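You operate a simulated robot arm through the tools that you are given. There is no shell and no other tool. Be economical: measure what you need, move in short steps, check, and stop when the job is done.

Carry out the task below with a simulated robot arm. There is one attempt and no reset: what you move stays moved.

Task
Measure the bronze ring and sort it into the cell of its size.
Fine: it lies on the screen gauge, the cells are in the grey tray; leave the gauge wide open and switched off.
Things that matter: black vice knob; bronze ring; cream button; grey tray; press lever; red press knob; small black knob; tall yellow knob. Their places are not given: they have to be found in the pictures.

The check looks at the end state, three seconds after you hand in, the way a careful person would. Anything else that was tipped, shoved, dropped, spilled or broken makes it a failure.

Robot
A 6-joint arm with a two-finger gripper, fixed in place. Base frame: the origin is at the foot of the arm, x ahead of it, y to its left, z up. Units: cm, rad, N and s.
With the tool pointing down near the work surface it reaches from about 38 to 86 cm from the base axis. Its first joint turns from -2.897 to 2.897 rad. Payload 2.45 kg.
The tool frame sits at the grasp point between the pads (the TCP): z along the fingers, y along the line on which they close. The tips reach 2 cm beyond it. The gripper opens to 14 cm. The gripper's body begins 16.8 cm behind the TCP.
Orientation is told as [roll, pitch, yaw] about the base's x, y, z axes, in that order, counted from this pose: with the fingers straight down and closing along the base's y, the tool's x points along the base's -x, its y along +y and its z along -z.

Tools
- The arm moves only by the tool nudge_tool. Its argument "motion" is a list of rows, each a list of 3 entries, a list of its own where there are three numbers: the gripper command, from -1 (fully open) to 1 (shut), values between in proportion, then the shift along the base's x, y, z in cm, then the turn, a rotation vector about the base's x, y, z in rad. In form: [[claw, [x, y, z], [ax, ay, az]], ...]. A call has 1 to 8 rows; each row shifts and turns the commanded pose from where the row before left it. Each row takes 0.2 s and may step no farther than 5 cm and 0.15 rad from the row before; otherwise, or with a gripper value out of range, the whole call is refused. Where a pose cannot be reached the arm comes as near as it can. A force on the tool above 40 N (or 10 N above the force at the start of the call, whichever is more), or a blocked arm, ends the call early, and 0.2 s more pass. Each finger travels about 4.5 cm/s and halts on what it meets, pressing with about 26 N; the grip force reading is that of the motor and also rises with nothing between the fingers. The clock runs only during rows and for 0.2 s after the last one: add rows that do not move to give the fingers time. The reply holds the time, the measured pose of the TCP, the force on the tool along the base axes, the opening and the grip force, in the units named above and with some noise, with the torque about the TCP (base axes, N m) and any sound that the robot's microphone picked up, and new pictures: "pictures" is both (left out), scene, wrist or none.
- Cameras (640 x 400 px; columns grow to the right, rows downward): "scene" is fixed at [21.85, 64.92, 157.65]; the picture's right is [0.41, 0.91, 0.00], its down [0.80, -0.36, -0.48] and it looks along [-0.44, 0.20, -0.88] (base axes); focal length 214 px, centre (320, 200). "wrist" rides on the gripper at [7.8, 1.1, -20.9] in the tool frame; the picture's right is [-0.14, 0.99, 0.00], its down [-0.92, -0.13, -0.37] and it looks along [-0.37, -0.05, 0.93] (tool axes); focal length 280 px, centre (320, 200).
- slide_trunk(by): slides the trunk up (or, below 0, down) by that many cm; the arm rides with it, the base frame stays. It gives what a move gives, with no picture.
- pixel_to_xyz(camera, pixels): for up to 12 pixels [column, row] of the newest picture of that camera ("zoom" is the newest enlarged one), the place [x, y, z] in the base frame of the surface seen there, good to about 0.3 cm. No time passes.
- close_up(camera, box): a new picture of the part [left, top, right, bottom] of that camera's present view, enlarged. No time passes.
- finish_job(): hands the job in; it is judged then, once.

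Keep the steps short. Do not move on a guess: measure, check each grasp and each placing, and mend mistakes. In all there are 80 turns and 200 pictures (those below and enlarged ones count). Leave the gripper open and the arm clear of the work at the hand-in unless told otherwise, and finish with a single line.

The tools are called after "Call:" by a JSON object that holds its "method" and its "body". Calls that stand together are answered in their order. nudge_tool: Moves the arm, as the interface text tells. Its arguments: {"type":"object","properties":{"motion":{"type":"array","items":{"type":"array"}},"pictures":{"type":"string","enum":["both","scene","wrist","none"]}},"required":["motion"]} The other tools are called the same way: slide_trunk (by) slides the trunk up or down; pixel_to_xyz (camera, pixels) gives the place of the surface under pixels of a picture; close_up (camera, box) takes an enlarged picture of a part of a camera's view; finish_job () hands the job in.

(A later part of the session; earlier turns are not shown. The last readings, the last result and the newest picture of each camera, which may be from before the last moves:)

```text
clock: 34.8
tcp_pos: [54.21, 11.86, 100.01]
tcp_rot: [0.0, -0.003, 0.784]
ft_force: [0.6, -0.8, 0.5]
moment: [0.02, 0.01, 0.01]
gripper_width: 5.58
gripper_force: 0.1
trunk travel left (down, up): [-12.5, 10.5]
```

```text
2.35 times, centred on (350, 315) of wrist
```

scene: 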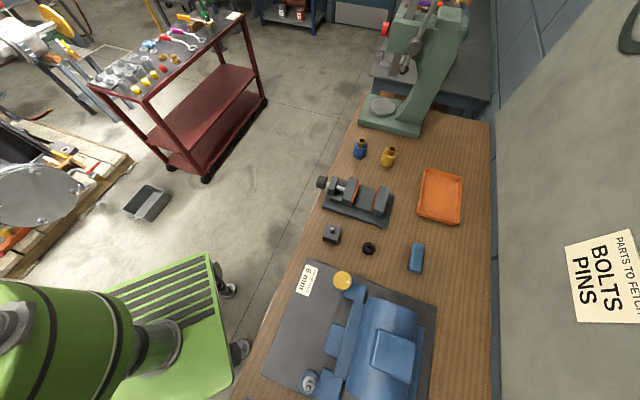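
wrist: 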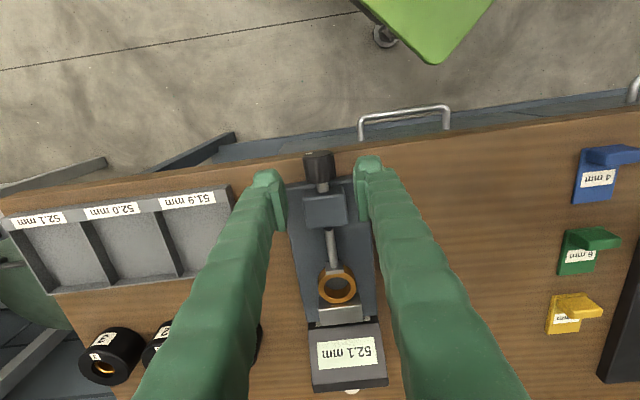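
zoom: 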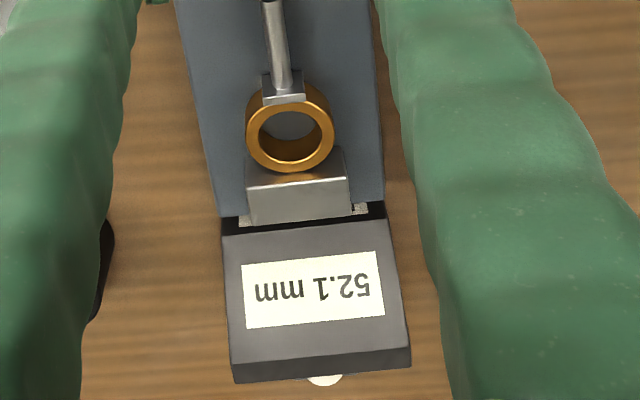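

The reading stays at 52.1 mm and the ring is clamped, so it is 52.1. Next I open the gauge by turning the other way. I'll lower with a narrow opening and swing to +0.75 before gripping.

Call:
{"method": "nudge_tool", "body": {"motion": [[0.3, [0, 0, -4], [0, 0, 0]], [0.3, [0, 0, -4], [0, 0, 0]], [0.43, [0, 0, -1.9], [0, 0, 0]], [0.43, [0, 0, 0], [0.106, 0.106, 0]], [0.43, [0, 0, 0], [0.106, 0.106, 0]], [0.43, [0, 0, 0], [0.106, 0.106, 0]], [0.43, [0, 0, 0], [0.106, 0.106, 0]], [0.43, [0, 0, 0], [0.106, 0.106, 0]]], "pictures": "none"}}

Call:
{"method": "nudge_tool", "body": {"motion": [[0.75, [0, 0, 0], [0, 0, 0]], [0.75, [0, 0, 0], [0, 0, 0]], [0.75, [0, 0, 0], [-0.1, -0.1, 0]], [0.75, [0, 0, 0], [-0.1, -0.1, 0]], [0.75, [0, 0, 0], [-0.1, -0.1, 0]], [0.75, [0, 0, 0], [-0.1, -0.1, 0]], [0.75, [0, 0, 0], [-0.1, -0.1, 0]], [0.75, [0, 0, 0], [-0.03, -0.03, 0]]], "pictures": "wrist"}}

Call:
{"method": "close_up", "body": {"camera": "wrist", "box": [260, 150, 410, 400]}}

```text
clock: 36.6
tcp_pos: [54.0, 11.98, 90.12]
tcp_rot: [0.753, 0.0, 0.782]
ft_force: [0.1, 0.4, 0.0]
moment: [-0.01, 0.01, -0.02]
gripper_width: 4.0
gripper_force: 0.1
trunk travel left (down, up): [-12.5, 10.5]
```

```text
clock: 37.8
tcp_pos: [54.13, 11.91, 89.84]
tcp_rot: [0.359, -0.003, 0.781]
ft_force: [3.5, -3.3, -13.0]
moment: [0.71, -0.68, 0.23]
gripper_width: 3.21
gripper_force: 44.8
trunk travel left (down, up): [-12.5, 10.5]
stopped in row 5: the force on the tool passed its limit at 42 N (the readings are from after the stop); the commanded pose is now the measured one
```

wrist: 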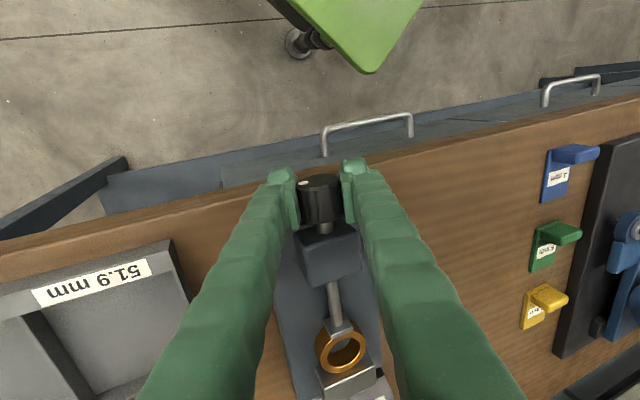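

```text
1.60 times, centred on (335, 275) of wrist
```

zoom: 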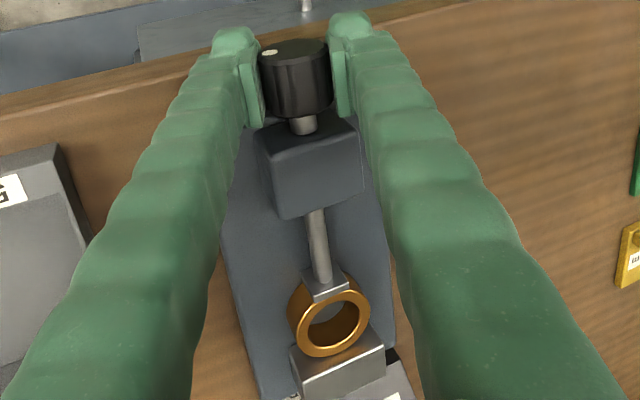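

The knob is turning back, but a small off-axis error trips the force limit. The commanded pose has now reset and the force is lower, so I'll continue from here.

Call:
{"method": "nudge_tool", "body": {"motion": [[0.75, [0, 0, -0.1], [-0.07, -0.07, 0]], [0.75, [0, 0, 0], [-0.1, -0.1, 0]], [0.75, [0, 0, 0], [-0.1, -0.1, 0]], [0.75, [0, 0, 0], [-0.1, -0.1, 0]], [0.75, [0, 0, 0], [-0.1, -0.1, 0]], [0.75, [0, 0, 0], [-0.1, -0.1, 0]], [0.75, [0, 0, 0], [-0.1, -0.1, 0]]], "pictures": "none"}}

```text
clock: 38.7
tcp_pos: [54.34, 11.9, 89.96]
tcp_rot: [-0.074, -0.003, 0.788]
ft_force: [5.1, -2.1, -7.6]
moment: [-0.51, 0.54, -0.03]
gripper_width: 3.22
gripper_force: 44.6
trunk travel left (down, up): [-12.5, 10.5]
stopped in row 4: the force on the tool passed its limit at 52 N (the readings are from after the stop); the commanded pose is now the measured one
```

That gave another 0.43 rad, and the remaining force is small. I'm continuing.

Call:
{"method": "nudge_tool", "body": {"motion": [[0.75, [0, 0, 0], [-0.07, -0.07, 0]], [0.75, [0, 0, 0], [-0.07, -0.07, 0]], [0.75, [0, 0, 0], [-0.07, -0.07, 0]], [0.75, [0, 0, 0], [-0.07, -0.07, 0]], [0.75, [0, 0, 0], [-0.07, -0.07, 0]], [0.75, [0, 0, 0], [-0.07, -0.07, 0]]], "pictures": "wrist"}}

Call:
{"method": "close_up", "body": {"camera": "wrist", "box": [260, 150, 410, 400]}}

```text
clock: 40.1
tcp_pos: [54.3, 12.0, 90.01]
tcp_rot: [-0.67, -0.003, 0.789]
ft_force: [14.3, 5.9, 4.4]
moment: [-0.79, 0.74, -0.65]
gripper_width: 3.21
gripper_force: 44.9
trunk travel left (down, up): [-12.5, 10.5]
```

wrist: 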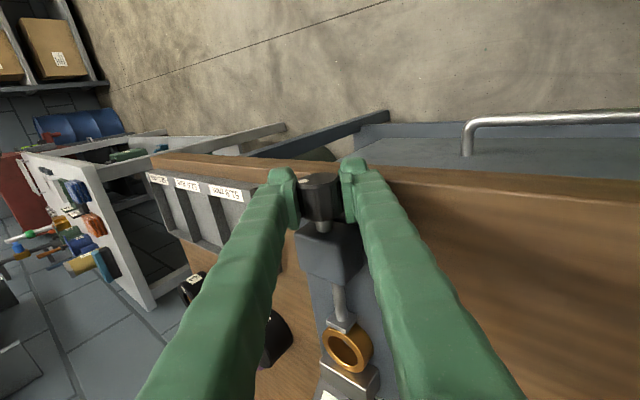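

```text
1.60 times, centred on (335, 275) of wrist
```

zoom: 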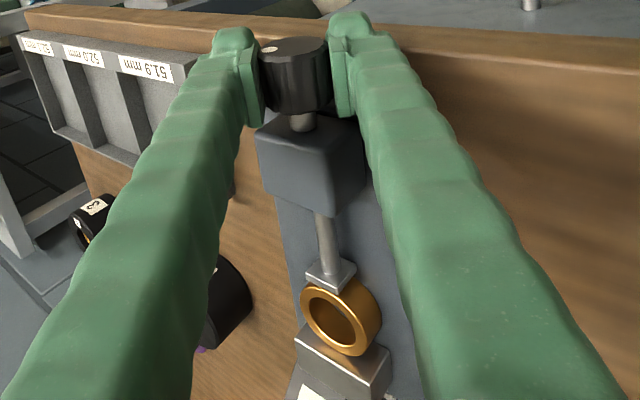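

The knob is about 1.4 rad back and the spindle is retreating. I'll release, swing to the other side and take another bite.

Call:
{"method": "nudge_tool", "body": {"motion": [[0.43, [0, 0, 0], [0, 0, 0]], [0.43, [0, -0.05, 0], [0, 0, 0]], [0.43, [0, 0, 0], [0.106, 0.106, 0]], [0.43, [0, 0, 0], [0.106, 0.106, 0]], [0.43, [0, 0, 0], [0.106, 0.106, 0]], [0.43, [0, 0, 0], [0.106, 0.106, 0]], [0.43, [0, 0, 0], [0.106, 0.106, 0]], [0.43, [0, 0, 0], [0.106, 0.106, 0]]], "pictures": "none"}}

Call:
{"method": "nudge_tool", "body": {"motion": [[0.43, [0, 0, 0], [0.106, 0.106, 0]], [0.43, [0, 0, 0], [0.106, 0.106, 0]], [0.43, [0, 0, 0], [0.106, 0.106, 0]], [0.75, [0, 0, 0], [0, 0, 0]], [0.75, [0, 0, 0], [0, 0, 0]], [0.75, [0, 0, 0], [0, 0, 0]]], "pictures": "none"}}

Call:
{"method": "nudge_tool", "body": {"motion": [[0.75, [0, 0, 0], [-0.07, -0.07, 0]], [0.75, [0, 0, 0], [-0.07, -0.07, 0]], [0.75, [0, 0, 0], [-0.07, -0.07, 0]], [0.75, [0, 0, 0], [-0.07, -0.07, 0]], [0.75, [0, 0, 0], [-0.07, -0.07, 0]], [0.75, [0, 0, 0], [-0.07, -0.07, 0]], [0.75, [0, 0, 0], [-0.07, -0.07, 0]], [0.75, [0, 0, 0], [-0.07, -0.07, 0]]], "pictures": "none"}}

```text
clock: 41.6
tcp_pos: [55.25, 10.83, 90.03]
tcp_rot: [-0.154, -0.005, 0.763]
ft_force: [-19.3, 28.4, -2.6]
moment: [0.28, -0.35, 0.36]
gripper_width: 6.14
gripper_force: 16.1
trunk travel left (down, up): [-12.5, 10.5]
stopped in row 7: the force on the tool passed its limit at 48 N (the readings are from after the stop); the commanded pose is now the measured one
```

```text
clock: 41.9
tcp_pos: [54.98, 10.88, 90.14]
tcp_rot: [-0.099, 0.002, 0.761]
ft_force: [-15.5, 30.5, -1.4]
moment: [0.18, -0.23, 0.2]
gripper_width: 6.11
gripper_force: 15.3
trunk travel left (down, up): [-12.5, 10.5]
stopped in row 1: the force on the tool passed its limit at 49 N (the readings are from after the stop); the commanded pose is now the measured one
```

```text
clock: 42.5
tcp_pos: [54.71, 11.26, 89.78]
tcp_rot: [-0.26, -0.006, 0.771]
ft_force: [-28.8, 35.2, -11.4]
moment: [0.15, -0.38, 0.51]
gripper_width: 4.6
gripper_force: 21.1
trunk travel left (down, up): [-12.5, 10.5]
stopped in row 3: the force on the tool passed its limit at 48 N (the readings are from after the stop); the commanded pose is now the measured one
```

Something went off-centre: the tool drifted toward -v and is pressing the knob. I'll stop turning, relieve the force by opening and moving +v, and look.

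Call:
{"method": "nudge_tool", "body": {"motion": [[0.2, [0, 0, 0], [0, 0, 0]], [0.2, [-0.3, 0.3, 0], [0, 0, 0]]], "pictures": "wrist"}}

Call:
{"method": "close_up", "body": {"camera": "wrist", "box": [240, 140, 420, 400]}}

```text
clock: 43.1
tcp_pos: [55.0, 10.95, 90.05]
tcp_rot: [-0.269, -0.006, 0.765]
ft_force: [0.8, 0.7, 0.0]
moment: [0.02, 0.03, 0.0]
gripper_width: 5.61
gripper_force: 0.1
trunk travel left (down, up): [-12.5, 10.5]
```

wrist: 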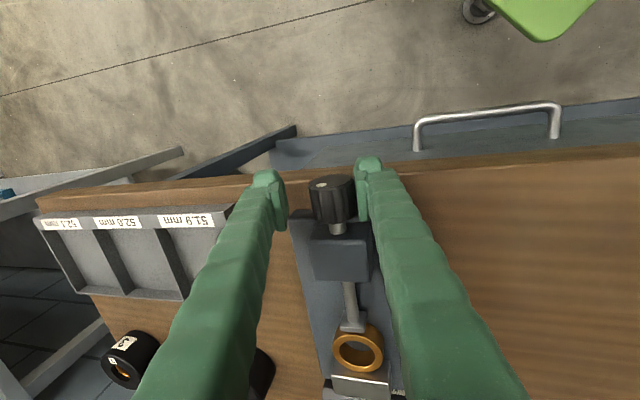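

```text
1.54 times, centred on (330, 270) of wrist
```

zoom: 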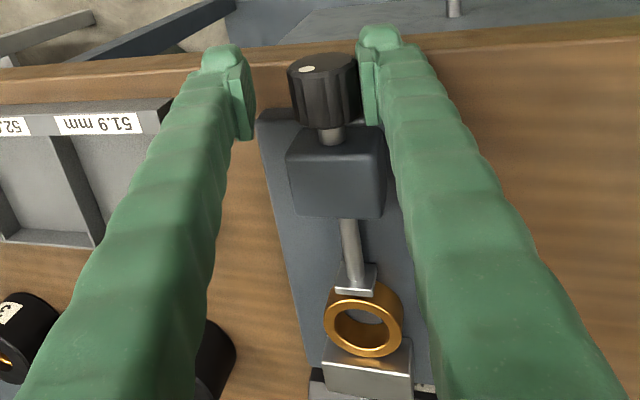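

I'm free of contact now and the parts look intact. I'll re-measure the knob and gauge to see whether anything shifted.

Call:
{"method": "pixel_to_xyz", "body": {"camera": "zoom", "pixels": [[322, 65], [325, 105], [295, 95], [352, 95], [332, 135], [335, 165], [350, 245], [355, 292], [365, 345], [350, 372], [265, 118], [410, 350]]}}

```text
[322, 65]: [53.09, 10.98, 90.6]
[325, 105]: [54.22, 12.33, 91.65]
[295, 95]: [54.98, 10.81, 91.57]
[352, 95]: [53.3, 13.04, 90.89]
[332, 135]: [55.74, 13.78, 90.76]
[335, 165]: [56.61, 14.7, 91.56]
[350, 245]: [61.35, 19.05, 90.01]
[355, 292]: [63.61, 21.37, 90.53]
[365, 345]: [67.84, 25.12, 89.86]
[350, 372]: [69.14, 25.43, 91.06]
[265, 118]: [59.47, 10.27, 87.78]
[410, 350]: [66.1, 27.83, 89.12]
```

The gauge hasn't moved: the shaft, block and plate agree with before within the error. The flange is at u≈60.1, about its starting place. I'll take another opening bite to make sure it's fully open, recentring first.

Call:
{"method": "nudge_tool", "body": {"motion": [[0.2, [-0.4, 0.5, 0], [0.057, 0.057, 0.009]], [0.2, [-0.38, 0.5, 0], [0.1, 0.1, 0.009]], [0.35, [0, 0, 0], [0.034, 0.034, 0]], [0.43, [0, 0, 0], [0, 0, 0]], [0.43, [0, 0, 0], [0, 0, 0]]], "pictures": "wrist"}}

Call:
{"method": "close_up", "body": {"camera": "wrist", "box": [260, 150, 410, 400]}}

```text
clock: 44.3
tcp_pos: [53.99, 12.11, 89.97]
tcp_rot: [0.002, -0.004, 0.784]
ft_force: [1.2, -0.3, -0.2]
moment: [0.02, -0.02, 0.02]
gripper_width: 4.04
gripper_force: 0.4
trunk travel left (down, up): [-12.5, 10.5]
```

wrist: 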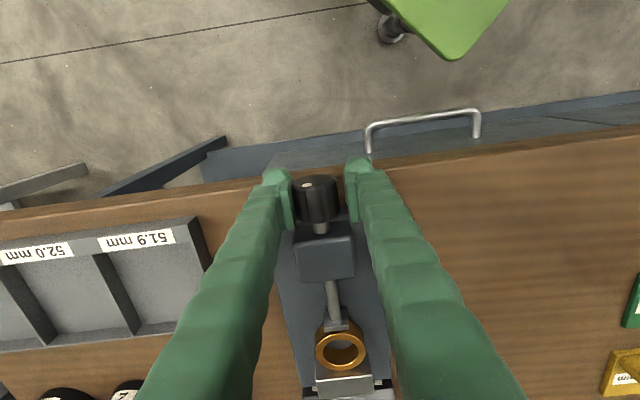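

```text
1.60 times, centred on (335, 275) of wrist
```

zoom: 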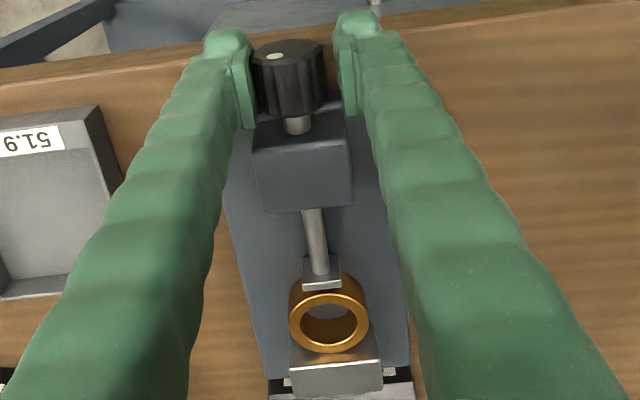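

The dot shows the knob about 0.65 rad short of its starting angle. I'll recentre slightly, grip here and turn back 0.7 rad.

Call:
{"method": "nudge_tool", "body": {"motion": [[0.43, [0.2, -0.2, 0], [0, 0, 0]], [0.75, [0, 0, 0], [0, 0, 0]], [0.75, [0, 0, 0], [0, 0, 0]]], "pictures": "none"}}

Call:
{"method": "nudge_tool", "body": {"motion": [[0.75, [0, 0, 0], [-0.07, -0.07, 0]], [0.75, [0, 0, 0], [-0.07, -0.07, 0]], [0.75, [0, 0, 0], [-0.07, -0.07, 0]], [0.75, [0, 0, 0], [-0.07, -0.07, 0]], [0.75, [0, 0, 0], [-0.07, -0.07, 0]], [0.75, [0, 0, 0], [-0.07, -0.07, 0]], [0.75, [0, 0, 0], [-0.07, -0.07, 0]]], "pictures": "wrist"}}

```text
clock: 45.1
tcp_pos: [54.13, 11.89, 89.89]
tcp_rot: [0.003, -0.002, 0.785]
ft_force: [2.7, -6.1, -0.5]
moment: [-0.05, 0.04, 0.04]
gripper_width: 3.22
gripper_force: 35.1
trunk travel left (down, up): [-12.5, 10.5]
```

```text
clock: 46.7
tcp_pos: [54.25, 11.78, 89.94]
tcp_rot: [-0.691, -0.004, 0.785]
ft_force: [10.0, -1.7, 8.0]
moment: [-0.91, 0.86, -0.68]
gripper_width: 3.27
gripper_force: 45.0
trunk travel left (down, up): [-12.5, 10.5]
```

wrist: 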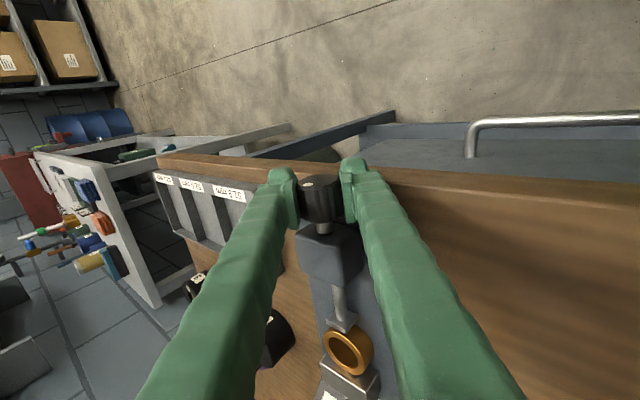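

That was 0.69 rad more with no stop. This time I'll open only slightly, back out along the tool axis to avoid a snag, then straighten above and look.

Call:
{"method": "nudge_tool", "body": {"motion": [[0.46, [0, 0, 0], [0, 0, 0]], [0.46, [0, 0, 0], [0, 0, 0]], [0.46, [-1.35, 1.35, 2.3], [0, 0, 0]], [0.4, [-1.35, 1.35, 2.3], [0, 0, 0]], [0.3, [0, 0, 3], [0.1, 0.1, 0]], [0.2, [0.9, -0.9, 2.4], [0.1, 0.1, 0]], [0.2, [0.9, -0.9, 0], [0.1, 0.1, 0]], [0.2, [0.9, -0.9, 0], [0.1, 0.1, 0]]], "pictures": "none"}}

Call:
{"method": "nudge_tool", "body": {"motion": [[0.2, [0, 0, 0], [0.09, 0.09, 0]], [0.2, [0, 0, 0], [0, 0, 0]]], "pictures": "wrist"}}

Call:
{"method": "close_up", "body": {"camera": "wrist", "box": [270, 140, 410, 390]}}

Call:
{"method": "close_up", "body": {"camera": "wrist", "box": [290, 140, 400, 260]}}

```text
clock: 48.5
tcp_pos: [54.13, 11.78, 99.92]
tcp_rot: [-0.126, -0.005, 0.783]
ft_force: [-0.2, -0.5, -0.4]
moment: [0.03, 0.01, 0.05]
gripper_width: 5.61
gripper_force: 0.0
trunk travel left (down, up): [-12.5, 10.5]
```

```text
clock: 49.1
tcp_pos: [54.19, 11.78, 99.96]
tcp_rot: [0.006, -0.004, 0.784]
ft_force: [-0.4, 0.3, -0.2]
moment: [0.06, 0.01, -0.02]
gripper_width: 5.6
gripper_force: 0.0
trunk travel left (down, up): [-12.5, 10.5]
```

wrist: 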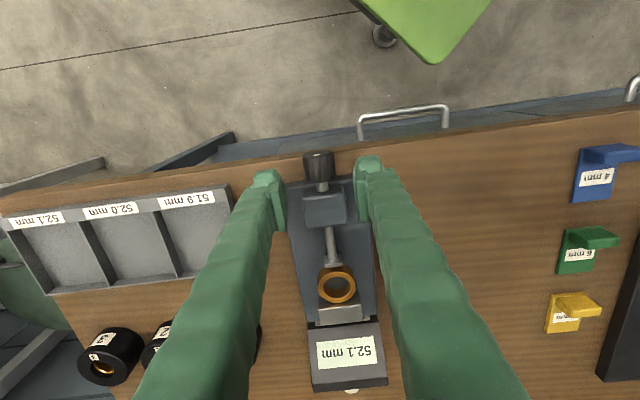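

```text
1.60 times, centred on (340, 265) of wrist
```

zoom: 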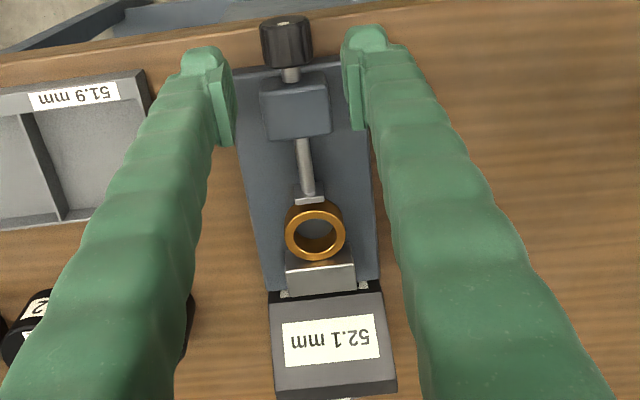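

```text
3.33 times, centred on (345, 200) of wrist
```

zoom: 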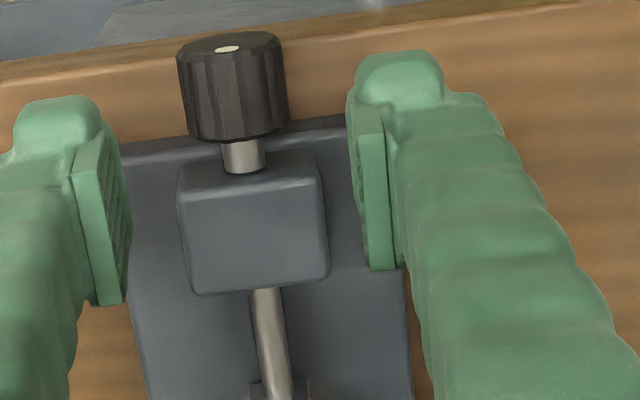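

The knob dot is back to its starting angle and there's a clear gap between the spindle and the ring. I'll measure the flange and ring now.

Call:
{"method": "close_up", "body": {"camera": "wrist", "box": [300, 220, 380, 330]}}

Call:
{"method": "pixel_to_xyz", "body": {"camera": "wrist", "pixels": [[334, 265], [331, 266], [337, 264], [338, 272], [337, 303], [337, 308], [318, 288], [356, 287], [337, 288], [350, 312]]}}

```text
3.64 times, centred on (340, 275) of wrist
```

zoom: 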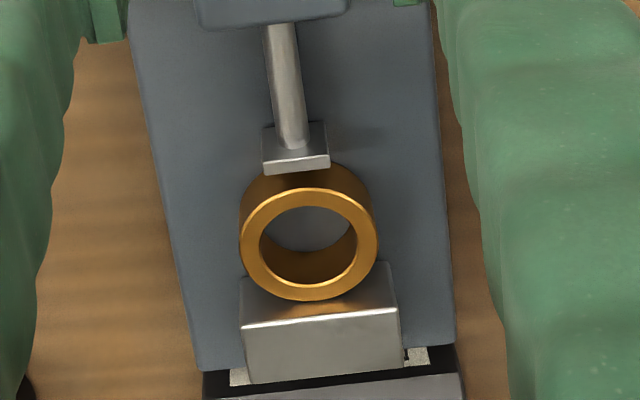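

```text
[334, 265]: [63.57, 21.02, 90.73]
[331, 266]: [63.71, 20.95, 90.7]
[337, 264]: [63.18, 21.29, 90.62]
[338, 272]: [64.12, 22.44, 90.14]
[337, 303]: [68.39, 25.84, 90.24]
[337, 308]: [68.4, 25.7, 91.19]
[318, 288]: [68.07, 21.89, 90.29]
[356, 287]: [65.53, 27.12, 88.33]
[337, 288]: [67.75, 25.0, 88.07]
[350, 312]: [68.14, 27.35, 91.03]
```

The flange is at u≈59.8, at least as open as at the start (60.2). For margin I'll take one more small opening turn and see whether it meets the stop.

Call:
{"method": "nudge_tool", "body": {"motion": [[0.2, [0.05, 0.1, -4], [0, 0, 0]], [0.3, [0, 0, -4], [0, 0, 0]], [0.43, [0, 0, -1.95], [0, 0, 0]], [0.75, [0, 0, 0], [0, 0, 0]], [0.75, [0, 0, 0], [0, 0, 0]], [0.75, [0, 0, 0], [-0.07, -0.07, 0]], [0.75, [0, 0, 0], [-0.07, -0.07, 0]], [0.75, [0, 0, 0], [-0.07, -0.07, 0]]], "pictures": "wrist"}}

Call:
{"method": "close_up", "body": {"camera": "wrist", "box": [260, 150, 410, 400]}}

```text
clock: 50.9
tcp_pos: [54.35, 11.95, 90.11]
tcp_rot: [-0.294, -0.004, 0.788]
ft_force: [11.7, 1.0, 2.8]
moment: [-0.89, 1.06, -0.25]
gripper_width: 3.23
gripper_force: 44.8
trunk travel left (down, up): [-12.5, 10.5]
```

wrist: 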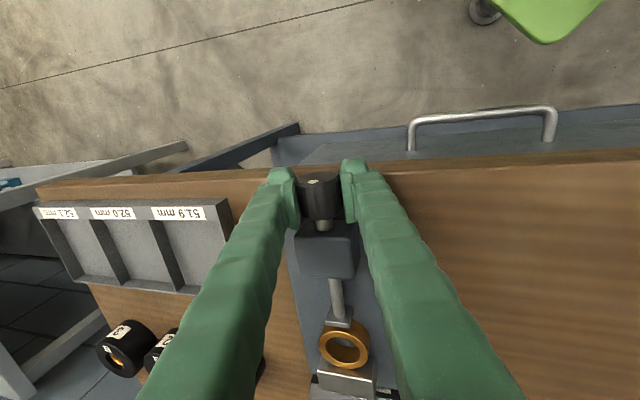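

```text
1.60 times, centred on (335, 275) of wrist
```

zoom: 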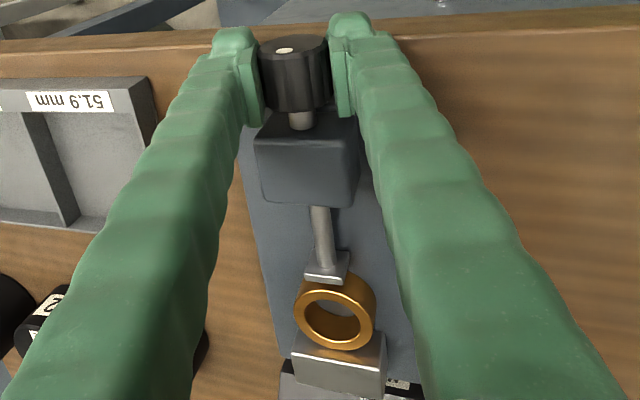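

The knob still turns freely with no stop, so I'll open another half radian.

Call:
{"method": "nudge_tool", "body": {"motion": [[0.75, [0, 0, 0], [-0.07, -0.07, 0]], [0.75, [0, 0, 0], [-0.07, -0.07, 0]], [0.75, [0, 0, 0], [-0.07, -0.07, 0]], [0.75, [0, 0, 0], [-0.07, -0.07, 0]], [0.46, [0, 0, 0], [0, 0, 0]], [0.46, [0, 0, 0], [0, 0, 0]], [0.46, [-1.35, 1.35, 2.3], [0, 0, 0]], [0.4, [-1.35, 1.35, 2.3], [0, 0, 0]]], "pictures": "none"}}

Call:
{"method": "nudge_tool", "body": {"motion": [[0.2, [0, 0, 3], [0.1, 0.1, 0]], [0.2, [0.9, -0.9, 2.4], [0.1, 0.1, 0]], [0.2, [0.9, -0.9, 0], [0.1, 0.1, 0]], [0.2, [0.9, -0.9, 0], [0.1, 0.1, 0]], [0.2, [0, 0, 0], [0.09, 0.09, 0]], [0.2, [0, 0, 0], [0, 0, 0]]], "pictures": "wrist"}}

Call:
{"method": "close_up", "body": {"camera": "wrist", "box": [270, 140, 410, 390]}}

Call:
{"method": "close_up", "body": {"camera": "wrist", "box": [300, 220, 380, 330]}}

```text
clock: 52.7
tcp_pos: [51.61, 14.75, 94.72]
tcp_rot: [-0.689, -0.004, 0.785]
ft_force: [-0.4, 0.0, 0.7]
moment: [-0.05, -0.06, -0.01]
gripper_width: 4.21
gripper_force: 0.0
trunk travel left (down, up): [-12.5, 10.5]
```

```text
clock: 54.1
tcp_pos: [54.21, 11.88, 100.17]
tcp_rot: [0.003, -0.003, 0.783]
ft_force: [-0.4, -0.3, -0.2]
moment: [0.03, -0.01, 0.03]
gripper_width: 5.61
gripper_force: 0.1
trunk travel left (down, up): [-12.5, 10.5]
```

wrist: 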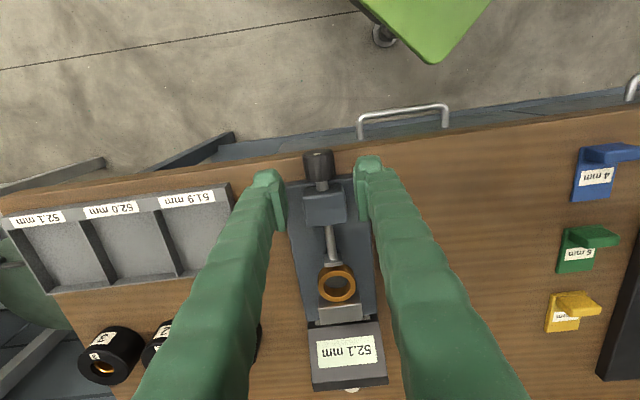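

```text
1.60 times, centred on (340, 265) of wrist
```

zoom: 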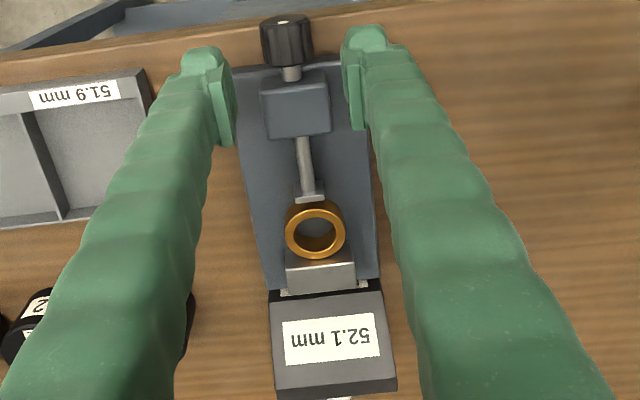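

```text
3.64 times, centred on (340, 275) of wrist
```

zoom: 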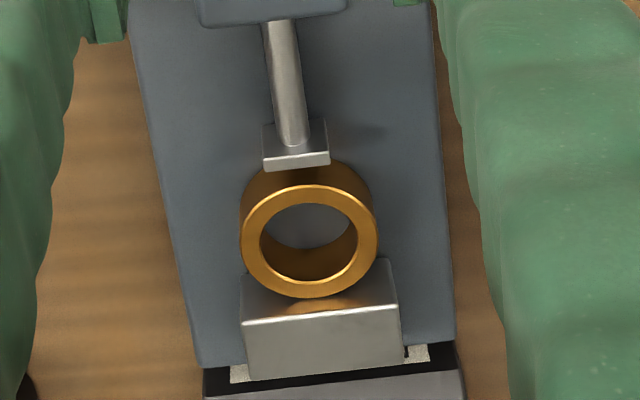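

The dot hasn't changed, so the pads slipped against the open stop. The gauge is wide open. Next I move above the ring at about (66.1,23.8) with the fingers open 8 cm across the gauge.

Call:
{"method": "nudge_tool", "body": {"motion": [[-0.14, [2.97, 2.97, 0], [0, 0, 0]], [-0.14, [2.97, 2.97, 0], [0, 0, 0]], [-0.14, [2.97, 2.97, 0], [0, 0, 0]], [-0.14, [2.97, 2.97, 0], [0, 0, 0]], [-0.14, [0, 0, 0], [0, 0, 0]]], "pictures": "wrist"}}

Call:
{"method": "close_up", "body": {"camera": "wrist", "box": [240, 100, 410, 260]}}

```text
clock: 55.3
tcp_pos: [66.12, 23.8, 100.18]
tcp_rot: [0.005, -0.003, 0.783]
ft_force: [-0.5, 1.1, 0.1]
moment: [0.02, 0.01, -0.01]
gripper_width: 8.01
gripper_force: 0.0
trunk travel left (down, up): [-12.5, 10.5]
```

wrist: 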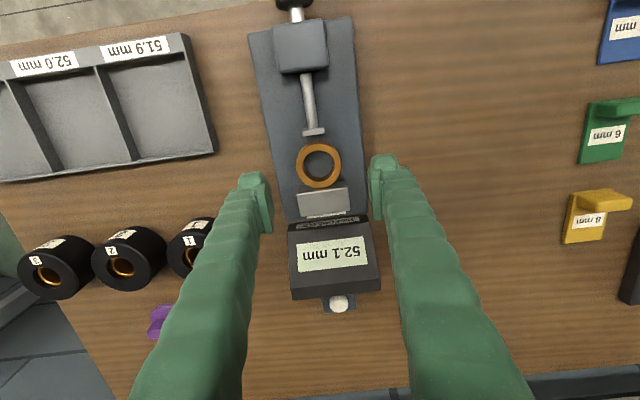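

```text
2.50 times, centred on (325, 180) of wrist
```

zoom: 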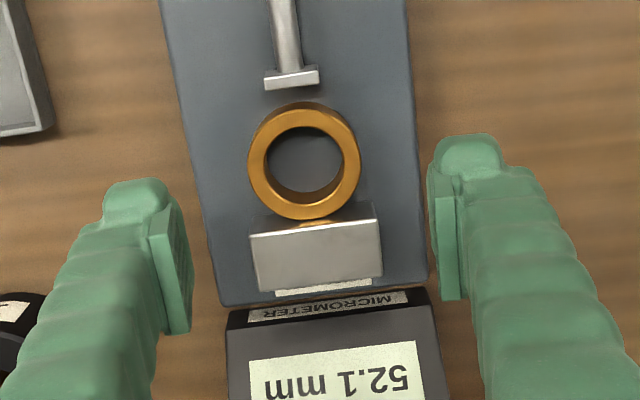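

Call:
{"method": "pixel_to_xyz", "body": {"camera": "zoom", "pixels": [[260, 165], [352, 165], [305, 116], [303, 211], [295, 85], [315, 222], [200, 200], [400, 150], [185, 60]]}}

Call:
{"method": "pixel_to_xyz", "body": {"camera": "wrist", "pixels": [[215, 150], [182, 35], [140, 157], [100, 67], [65, 168], [8, 80], [165, 105], [95, 120]]}}

```text
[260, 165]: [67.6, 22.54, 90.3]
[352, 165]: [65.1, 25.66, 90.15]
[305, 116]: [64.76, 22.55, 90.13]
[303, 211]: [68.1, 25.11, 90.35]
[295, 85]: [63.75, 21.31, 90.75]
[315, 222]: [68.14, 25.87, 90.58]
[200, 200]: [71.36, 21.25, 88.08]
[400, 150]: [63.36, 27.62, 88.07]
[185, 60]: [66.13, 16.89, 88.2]
```

```text
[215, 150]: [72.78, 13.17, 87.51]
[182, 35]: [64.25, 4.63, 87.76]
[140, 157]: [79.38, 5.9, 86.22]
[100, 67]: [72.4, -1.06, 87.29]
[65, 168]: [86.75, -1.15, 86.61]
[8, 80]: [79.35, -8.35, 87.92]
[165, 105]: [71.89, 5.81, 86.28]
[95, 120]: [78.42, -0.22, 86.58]
```

The ring's centre is at (66.4,24.0) with its top at 90.2, and the plate top is at 88.1. I'll lower to TCP z=90.4 and close.

Call:
{"method": "nudge_tool", "body": {"motion": [[-0.14, [0.13, 0.05, -4], [0, 0, 0]], [-0.14, [0, 0, -4], [0, 0, 0]], [-0.14, [0, 0, -1.75], [0, 0, 0]], [0.35, [0, 0, 0], [0, 0, 0]], [0.35, [0, 0, 0], [0, 0, 0]], [0.35, [0, 0, 0], [0, 0, 0]]], "pictures": "wrist"}}

```text
clock: 56.7
tcp_pos: [66.25, 23.81, 90.24]
tcp_rot: [0.003, -0.002, 0.785]
ft_force: [0.3, -0.5, -0.3]
moment: [0.01, -0.03, -0.02]
gripper_width: 5.1
gripper_force: 25.7
trunk travel left (down, up): [-12.5, 10.5]
```

wrist: 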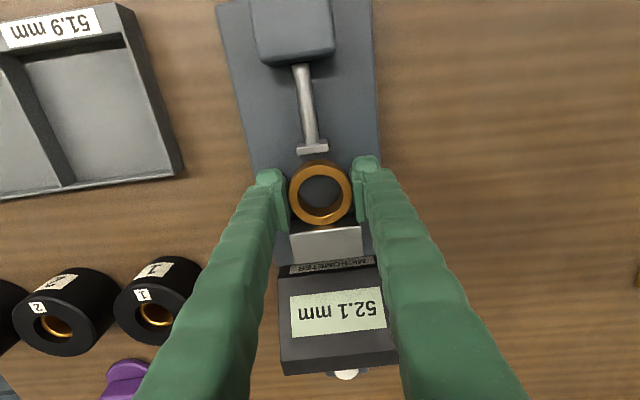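

Gripped at 5.1 cm, matching a 52 mm ring. I'll lift it straight up and check the hold.

Call:
{"method": "nudge_tool", "body": {"motion": [[0.4, [0, 0, 1], [0, 0, 0]], [0.4, [0, 0, 3.5], [0, 0, 0]], [0.4, [0, 0, 4.5], [0, 0, 0]], [0.4, [0, 0, 4], [0, 0, 0]], [0.4, [2.4, -4, 0], [0, 0, 0]], [0.4, [2.4, -4, 0], [0, 0, 0]], [0.4, [2.4, -4, 0], [0, 0, 0]], [0.4, [0, 0, 0], [0, 0, 0]]], "pictures": "wrist"}}

Call:
{"method": "pixel_to_xyz", "body": {"camera": "wrist", "pixels": [[320, 180]]}}

```text
clock: 58.5
tcp_pos: [73.35, 11.72, 103.22]
tcp_rot: [0.004, -0.002, 0.786]
ft_force: [-0.8, 0.3, -1.0]
moment: [0.04, 0.04, 0.02]
gripper_width: 5.09
gripper_force: 26.1
trunk travel left (down, up): [-12.5, 10.5]
```

wrist: 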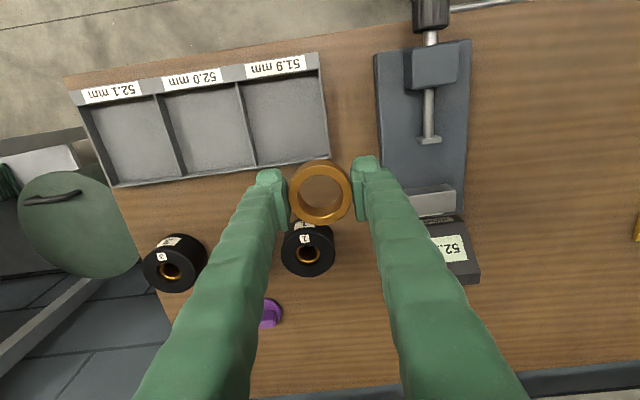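

```text
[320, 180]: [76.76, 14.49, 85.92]
```

The ring is held and the whole tray is in view. I'll measure the 52.1 cell, the leftmost one at about (138,140).

Call:
{"method": "close_up", "body": {"camera": "wrist", "box": [60, 60, 260, 200]}}

Call:
{"method": "pixel_to_xyz", "body": {"camera": "wrist", "pixels": [[116, 184], [183, 175], [80, 108], [155, 97], [97, 140], [165, 130], [120, 106], [150, 178], [135, 140], [128, 128], [78, 95], [122, 80]]}}

```text
2.86 times, centred on (160, 130) of wrist
```

zoom: 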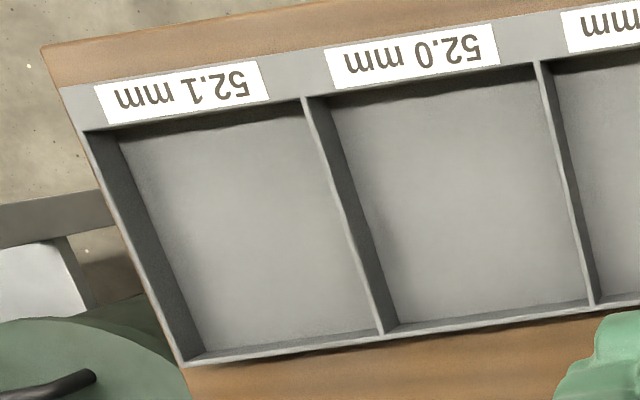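

```text
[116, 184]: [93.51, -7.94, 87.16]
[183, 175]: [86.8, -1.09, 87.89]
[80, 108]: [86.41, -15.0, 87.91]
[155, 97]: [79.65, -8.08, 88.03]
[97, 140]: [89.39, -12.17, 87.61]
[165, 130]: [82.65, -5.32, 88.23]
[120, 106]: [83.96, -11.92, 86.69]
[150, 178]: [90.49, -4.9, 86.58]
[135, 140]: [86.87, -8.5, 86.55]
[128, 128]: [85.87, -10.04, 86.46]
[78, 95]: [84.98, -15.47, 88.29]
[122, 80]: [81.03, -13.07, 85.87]
```

The cell's centre is (86.6,-8.0), its floor is at 86.5 and its walls at about 88. I'll aim slightly toward the label side at (85.9,-8.7), within reach, and move above it.

Call:
{"method": "nudge_tool", "body": {"motion": [[0.4, [2.5, -4.1, 0], [0, 0, 0]], [0.4, [2.5, -4.1, 0], [0, 0, 0]], [0.4, [2.5, -4.1, 0], [0, 0, 0]], [0.4, [2.5, -4.1, -2], [0, 0, 0]], [0.4, [2.5, -4.0, -2], [0, 0, 0]], [0.4, [0, 0, 0], [0, 0, 0]]], "pictures": "wrist"}}

```text
refused: row 4 steps farther than a row can; nothing moved
```

Call:
{"method": "nudge_tool", "body": {"motion": [[0.4, [2.5, -4.1, 0], [0, 0, 0]], [0.4, [2.5, -4.1, 0], [0, 0, 0]], [0.4, [2.5, -4.1, 0], [0, 0, 0]], [0.4, [2.5, -4.1, 0], [0, 0, 0]], [0.4, [2.5, -4.0, 0], [0, 0, 0]], [0.4, [0, 0, -4], [0, 0, 0]], [0.4, [0, 0, 0], [0, 0, 0]]], "pictures": "wrist"}}

```text
clock: 60.1
tcp_pos: [85.75, -8.4, 99.37]
tcp_rot: [0.004, -0.002, 0.783]
ft_force: [0.1, 0.9, -1.5]
moment: [-0.04, -0.02, 0.0]
gripper_width: 5.1
gripper_force: 26.1
trunk travel left (down, up): [-12.5, 10.5]
```

wrist: 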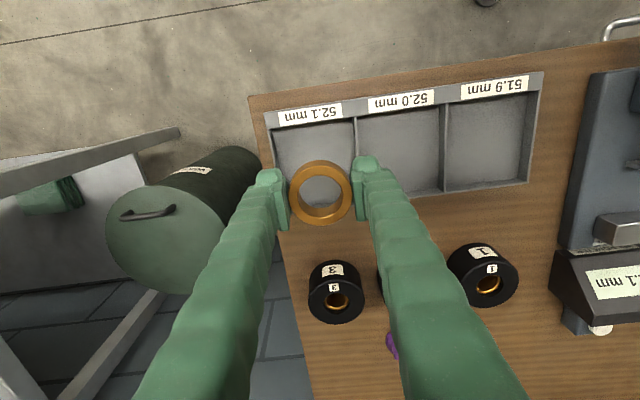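

The pose was reached. I'll correct 0.3 cm sideways and lower to just inside the wall tops.

Call:
{"method": "nudge_tool", "body": {"motion": [[0.4, [0.15, -0.3, -4], [0, 0, 0]], [0.4, [0, 0, -4], [0, 0, 0]], [0.4, [0, 0, -0.9], [0, 0, 0]], [0.4, [0, 0, 0], [0, 0, 0]]], "pictures": "wrist"}}

Call:
{"method": "close_up", "body": {"camera": "wrist", "box": [220, 100, 420, 260]}}

```text
clock: 61.1
tcp_pos: [86.03, -8.84, 90.27]
tcp_rot: [0.004, -0.002, 0.783]
ft_force: [0.7, 0.6, -1.8]
moment: [-0.02, 0.0, -0.03]
gripper_width: 5.1
gripper_force: 26.3
trunk travel left (down, up): [-12.5, 10.5]
```

wrist: 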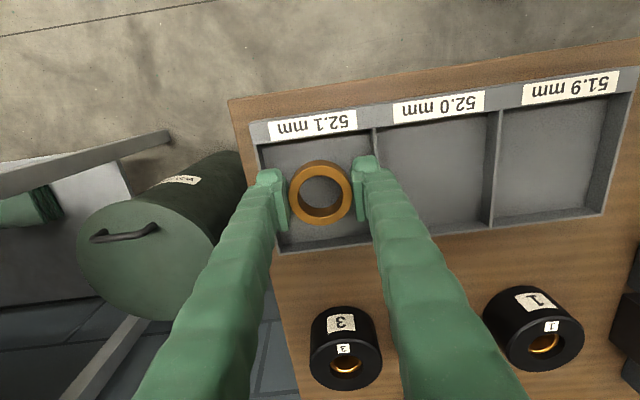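

```text
2.50 times, centred on (320, 180) of wrist
```

zoom: 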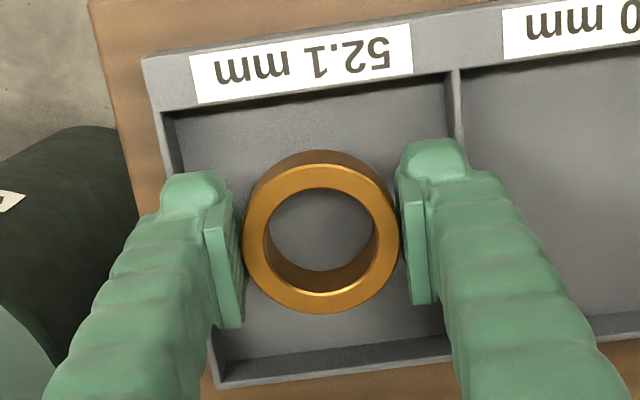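

The ring is centred in the 52.1 cell. I'll lower the last bit gently while watching the force.

Call:
{"method": "nudge_tool", "body": {"motion": [[0.4, [-0.1, 0.1, -0.5], [0, 0, 0]], [0.4, [0, 0, -0.4], [0, 0, 0]], [0.4, [0, 0, -0.3], [0, 0, 0]], [0.4, [0, 0, -0.2], [0, 0, 0]]], "pictures": "none"}}

```text
clock: 62.1
tcp_pos: [86.0, -8.75, 89.08]
tcp_rot: [0.001, -0.004, 0.785]
ft_force: [-3.3, 1.5, 6.1]
moment: [-0.41, -0.18, -0.16]
gripper_width: 5.1
gripper_force: 26.5
trunk travel left (down, up): [-12.5, 10.5]
```

A contact force of 6 N means the ring is on the floor. I'll open just to 6 cm so I don't push the walls.

Call:
{"method": "nudge_tool", "body": {"motion": [[0.15, [0, 0, 0.1], [0, 0, 0]], [0.15, [0, 0, 0], [0, 0, 0]]], "pictures": "wrist"}}

```text
clock: 62.7
tcp_pos: [85.97, -8.77, 89.14]
tcp_rot: [0.002, -0.005, 0.783]
ft_force: [0.2, -1.7, 5.3]
moment: [-0.22, -0.12, 0.13]
gripper_width: 5.52
gripper_force: 0.0
trunk travel left (down, up): [-12.5, 10.5]
```

wrist: 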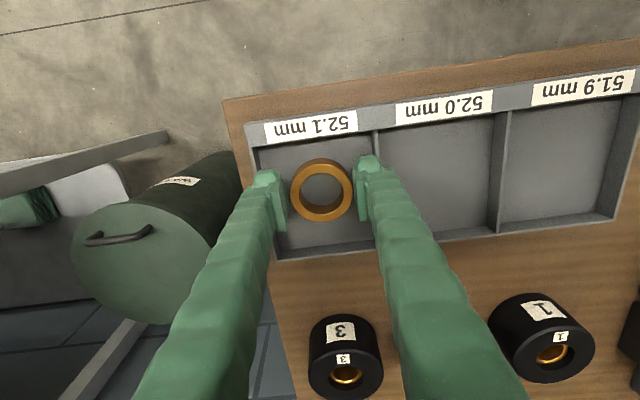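

The ring has been released. I'll lift straight out and look.

Call:
{"method": "nudge_tool", "body": {"motion": [[0.2, [0, 0, 0.5], [0, 0, 0]], [0.2, [0, 0, 2], [0, 0, 0]], [0.2, [0, 0, 4.5], [0, 0, 0]], [0.2, [0, 0, 4.5], [0, 0, 0]], [0, [0, 0, 0], [0, 0, 0]]], "pictures": "wrist"}}

Call:
{"method": "close_up", "body": {"camera": "wrist", "box": [240, 60, 440, 220]}}

```text
clock: 63.9
tcp_pos: [86.0, -8.53, 100.51]
tcp_rot: [0.006, -0.001, 0.785]
ft_force: [0.5, -0.6, 0.0]
moment: [0.02, 0.04, 0.0]
gripper_width: 7.01
gripper_force: 0.0
trunk travel left (down, up): [-12.5, 10.5]
```

wrist: 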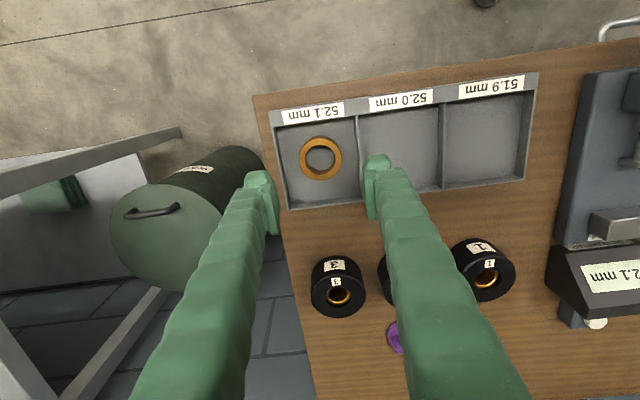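

```text
2.50 times, centred on (340, 140) of wrist
```

zoom: 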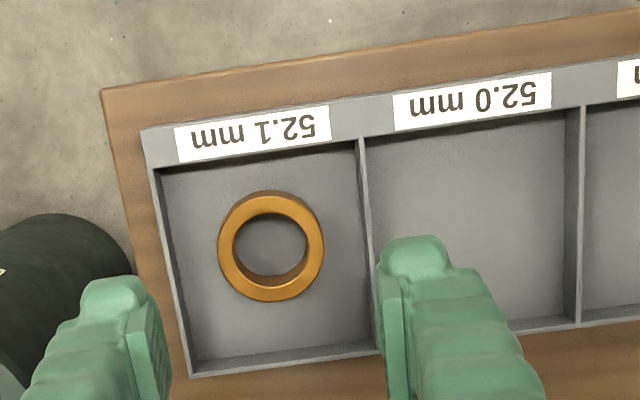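

The ring lies flat in the 52.1 cell and the tray is in place. Now I'll go back to the cream button to switch off, turning the tool to the same yaw as for the first press.

Call:
{"method": "nudge_tool", "body": {"motion": [[1, [-0.6, 4.6, 0.4], [0, 0, -0.15]], [1, [-0.6, 4.6, 0.4], [0, 0, -0.15]], [1, [-0.6, 4.6, 0.4], [0, 0, -0.15]], [1, [-0.6, 4.6, 0.4], [0, 0, -0.15]], [1, [-0.6, 4.6, 0.4], [0, 0, -0.15]], [1, [-0.6, 4.6, 0.4], [0, 0, -0.15]], [1, [-0.6, 4.6, 0.4], [0, 0, -0.15]], [1, [-0.6, 4.6, 0], [0, 0, -0.15]]], "pictures": "none"}}

Call:
{"method": "nudge_tool", "body": {"motion": [[1, [-0.5, 4.8, 0], [0, 0, -0.15]], [1, [-0.3, 4.8, 0], [0, 0, -0.15]], [1, [0, 0, 0], [0, 0, -0.07]], [1, [0, 0, 0], [0.094, -0.094, 0]], [1, [0, 0, 0], [0.094, -0.094, 0]], [1, [0, 0, 0], [0.094, -0.094, 0]], [1, [0, 0, 0], [0, 0, 0]]], "pictures": "wrist"}}

```text
clock: 65.7
tcp_pos: [81.16, 28.19, 103.36]
tcp_rot: [0.003, -0.002, -0.42]
ft_force: [-0.5, 0.3, -0.4]
moment: [-0.07, 0.01, 0.01]
gripper_width: 0.0
gripper_force: 25.6
trunk travel left (down, up): [-12.5, 10.5]
```

```text
clock: 67.3
tcp_pos: [89.42, 40.31, 106.37]
tcp_rot: [0.398, 0.0, -0.787]
ft_force: [0.3, -0.7, -0.2]
moment: [0.04, -0.01, 0.01]
gripper_width: 0.0
gripper_force: 26.0
out of reach, approached as far as the arm can: row 2, 4, 5, 6
trunk travel left (down, up): [-12.5, 10.5]
```

wrist: 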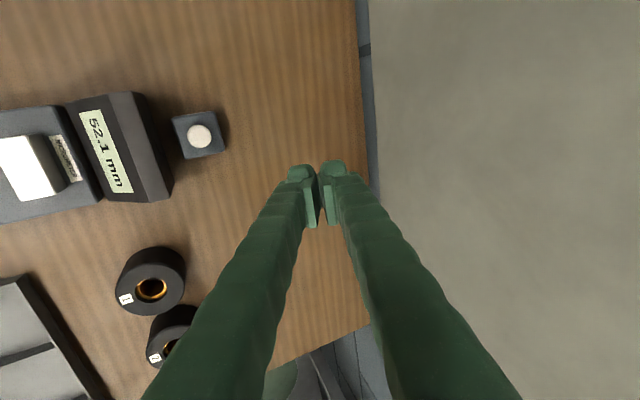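

The arm ended at (89.4,40.3,106.4) after hitting a reach limit. A small test step will show where the command now stands.

Call:
{"method": "nudge_tool", "body": {"motion": [[1, [-1, 0, -1], [0, 0, 0]], [1, [0, 0, 0], [0, 0, 0]]], "pictures": "none"}}

```text
clock: 67.9
tcp_pos: [89.27, 40.75, 105.37]
tcp_rot: [0.397, -0.001, -0.786]
ft_force: [-0.2, -0.5, -0.6]
moment: [-0.03, 0.03, 0.01]
gripper_width: 0.01
gripper_force: 26.3
out of reach, approached as far as the arm can: row 1
trunk travel left (down, up): [-12.5, 10.5]
```

I'm stepping back toward the button column at (80.3,37.9).

Call:
{"method": "nudge_tool", "body": {"motion": [[1, [-3, -1, 0], [0, 0, 0]], [1, [-3, -1, 0], [0, 0, 0]], [1, [0, 0, 0], [0, 0, 0]]], "pictures": "none"}}

```text
clock: 68.7
tcp_pos: [89.29, 40.77, 105.46]
tcp_rot: [0.399, -0.002, -0.788]
ft_force: [-1.0, 0.7, -0.8]
moment: [-0.01, 0.02, 0.01]
gripper_width: 0.0
gripper_force: 26.2
out of reach, approached as far as the arm can: row 1, 2
trunk travel left (down, up): [-12.5, 10.5]
```

It isn't moving, probably because of a wrist configuration limit. I'll undo the tilt and bring it in.

Call:
{"method": "nudge_tool", "body": {"motion": [[1, [0, 0, 0], [-0.094, 0.094, 0]], [1, [0, 0, 0], [-0.094, 0.094, 0]], [1, [0, 0, 0], [-0.094, 0.094, 0]], [1, [-2, -2, 1], [0, 0, 0]], [1, [-2, -2, 1], [0, 0, 0]]], "pictures": "scene"}}

```text
clock: 69.9
tcp_pos: [81.21, 34.61, 107.41]
tcp_rot: [0.067, -0.002, -0.785]
ft_force: [-0.1, -0.6, 0.5]
moment: [-0.01, 0.01, 0.01]
gripper_width: 0.0
gripper_force: 26.0
out of reach, approached as far as the arm can: row 1, 2, 3, 4, 5
trunk travel left (down, up): [-12.5, 10.5]
```

scene: 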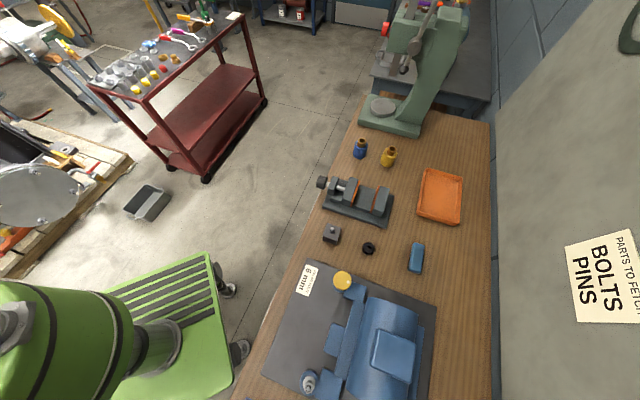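

It's coming back. I'll go to the start point that worked the first time, about (72.6,40.4) and upright.

Call:
{"method": "nudge_tool", "body": {"motion": [[1, [-3, 0, 1], [0, 0, 0]], [1, [-3, 1, 1], [0, 0, 0]], [1, [-2, 2, 1], [0, 0, 0]], [1, [0, 2, 0], [0, 0, 0]], [1, [0, 0, 0], [0, 0, 0]]], "pictures": "none"}}

```text
clock: 71.1
tcp_pos: [77.17, 41.85, 111.05]
tcp_rot: [0.069, -0.004, -0.788]
ft_force: [-0.4, 0.3, -0.4]
moment: [-0.01, -0.01, -0.02]
gripper_width: 0.01
gripper_force: 26.2
out of reach, approached as far as the arm can: row 1, 2, 3, 4
trunk travel left (down, up): [-12.5, 10.5]
```

Still at the edge of reach, so a bit farther inward.

Call:
{"method": "nudge_tool", "body": {"motion": [[1, [-3, -1, 1], [0, 0, 0]], [1, [-2, -1, 1], [0, 0, 0]], [1, [0, 0, 0], [0, 0, 0]]], "pictures": "none"}}

```text
clock: 71.9
tcp_pos: [72.48, 39.66, 112.76]
tcp_rot: [0.069, -0.002, -0.786]
ft_force: [1.1, -0.2, -0.5]
moment: [-0.02, 0.07, -0.01]
gripper_width: 0.0
gripper_force: 25.7
trunk travel left (down, up): [-12.5, 10.5]
```

Back in normal reach. I'll tilt to 0.4 first, then descend to the button as before.

Call:
{"method": "nudge_tool", "body": {"motion": [[1, [0, 0, 0], [0.078, -0.078, 0]], [1, [0, 0, 0], [0.078, -0.078, 0]], [1, [0, 0, 0], [0.078, -0.078, 0]], [1, [1.94, -0.44, -3.68], [0, 0, 0]], [1, [1.94, -0.44, -3.68], [0, 0, 0]], [1, [1.94, -0.44, -3.68], [0, 0, 0]], [1, [1.94, -0.44, -3.68], [0, 0, 0]], [1, [0, 0, 0], [0, 0, 0]]], "pictures": "wrist"}}

```text
clock: 73.7
tcp_pos: [79.82, 37.59, 98.5]
tcp_rot: [0.401, -0.003, -0.788]
ft_force: [-0.2, 0.2, -0.1]
moment: [0.01, -0.03, 0.0]
gripper_width: 0.0
gripper_force: 26.1
trunk travel left (down, up): [-12.5, 10.5]
```

wrist: 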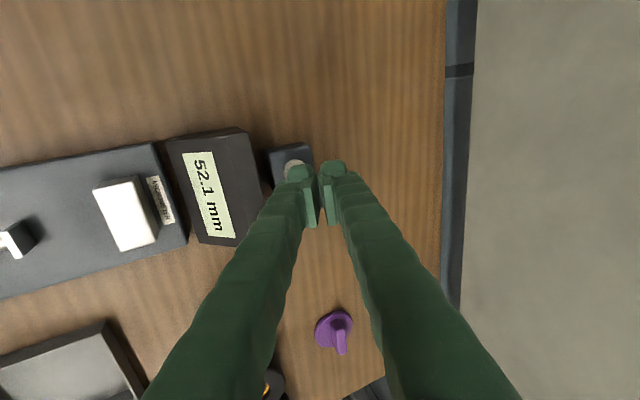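

The display still shows 52.1 mm, so the gauge is on. I'll lower to just above the button, then go in small steps.

Call:
{"method": "nudge_tool", "body": {"motion": [[1, [0.45, 0.28, -3.5], [0, 0, 0]], [1, [0, 0, -1.9], [0, 0, 0]], [1, [0, 0, -0.5], [0, 0, 0]], [1, [0, 0, -0.2], [0, 0, 0]], [1, [0, 0, -0.2], [0, 0, 0]], [1, [0, 0, -0.2], [0, 0, 0]]], "pictures": "wrist"}}

```text
clock: 75.1
tcp_pos: [80.46, 38.0, 91.9]
tcp_rot: [0.404, -0.001, -0.787]
ft_force: [-2.6, -0.2, 4.8]
moment: [-0.04, 0.06, -0.04]
gripper_width: 0.0
gripper_force: 25.7
trunk travel left (down, up): [-12.5, 10.5]
heard: click
```

wrist: 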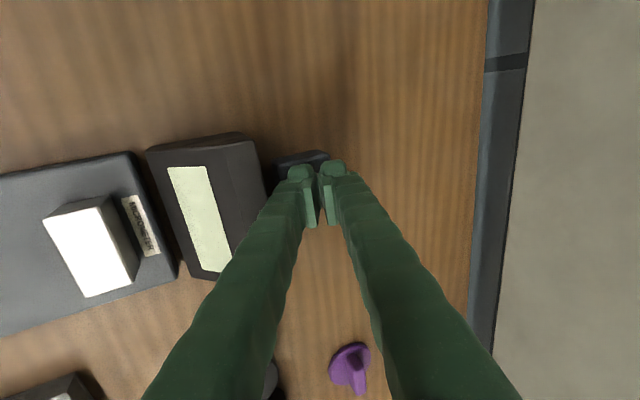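

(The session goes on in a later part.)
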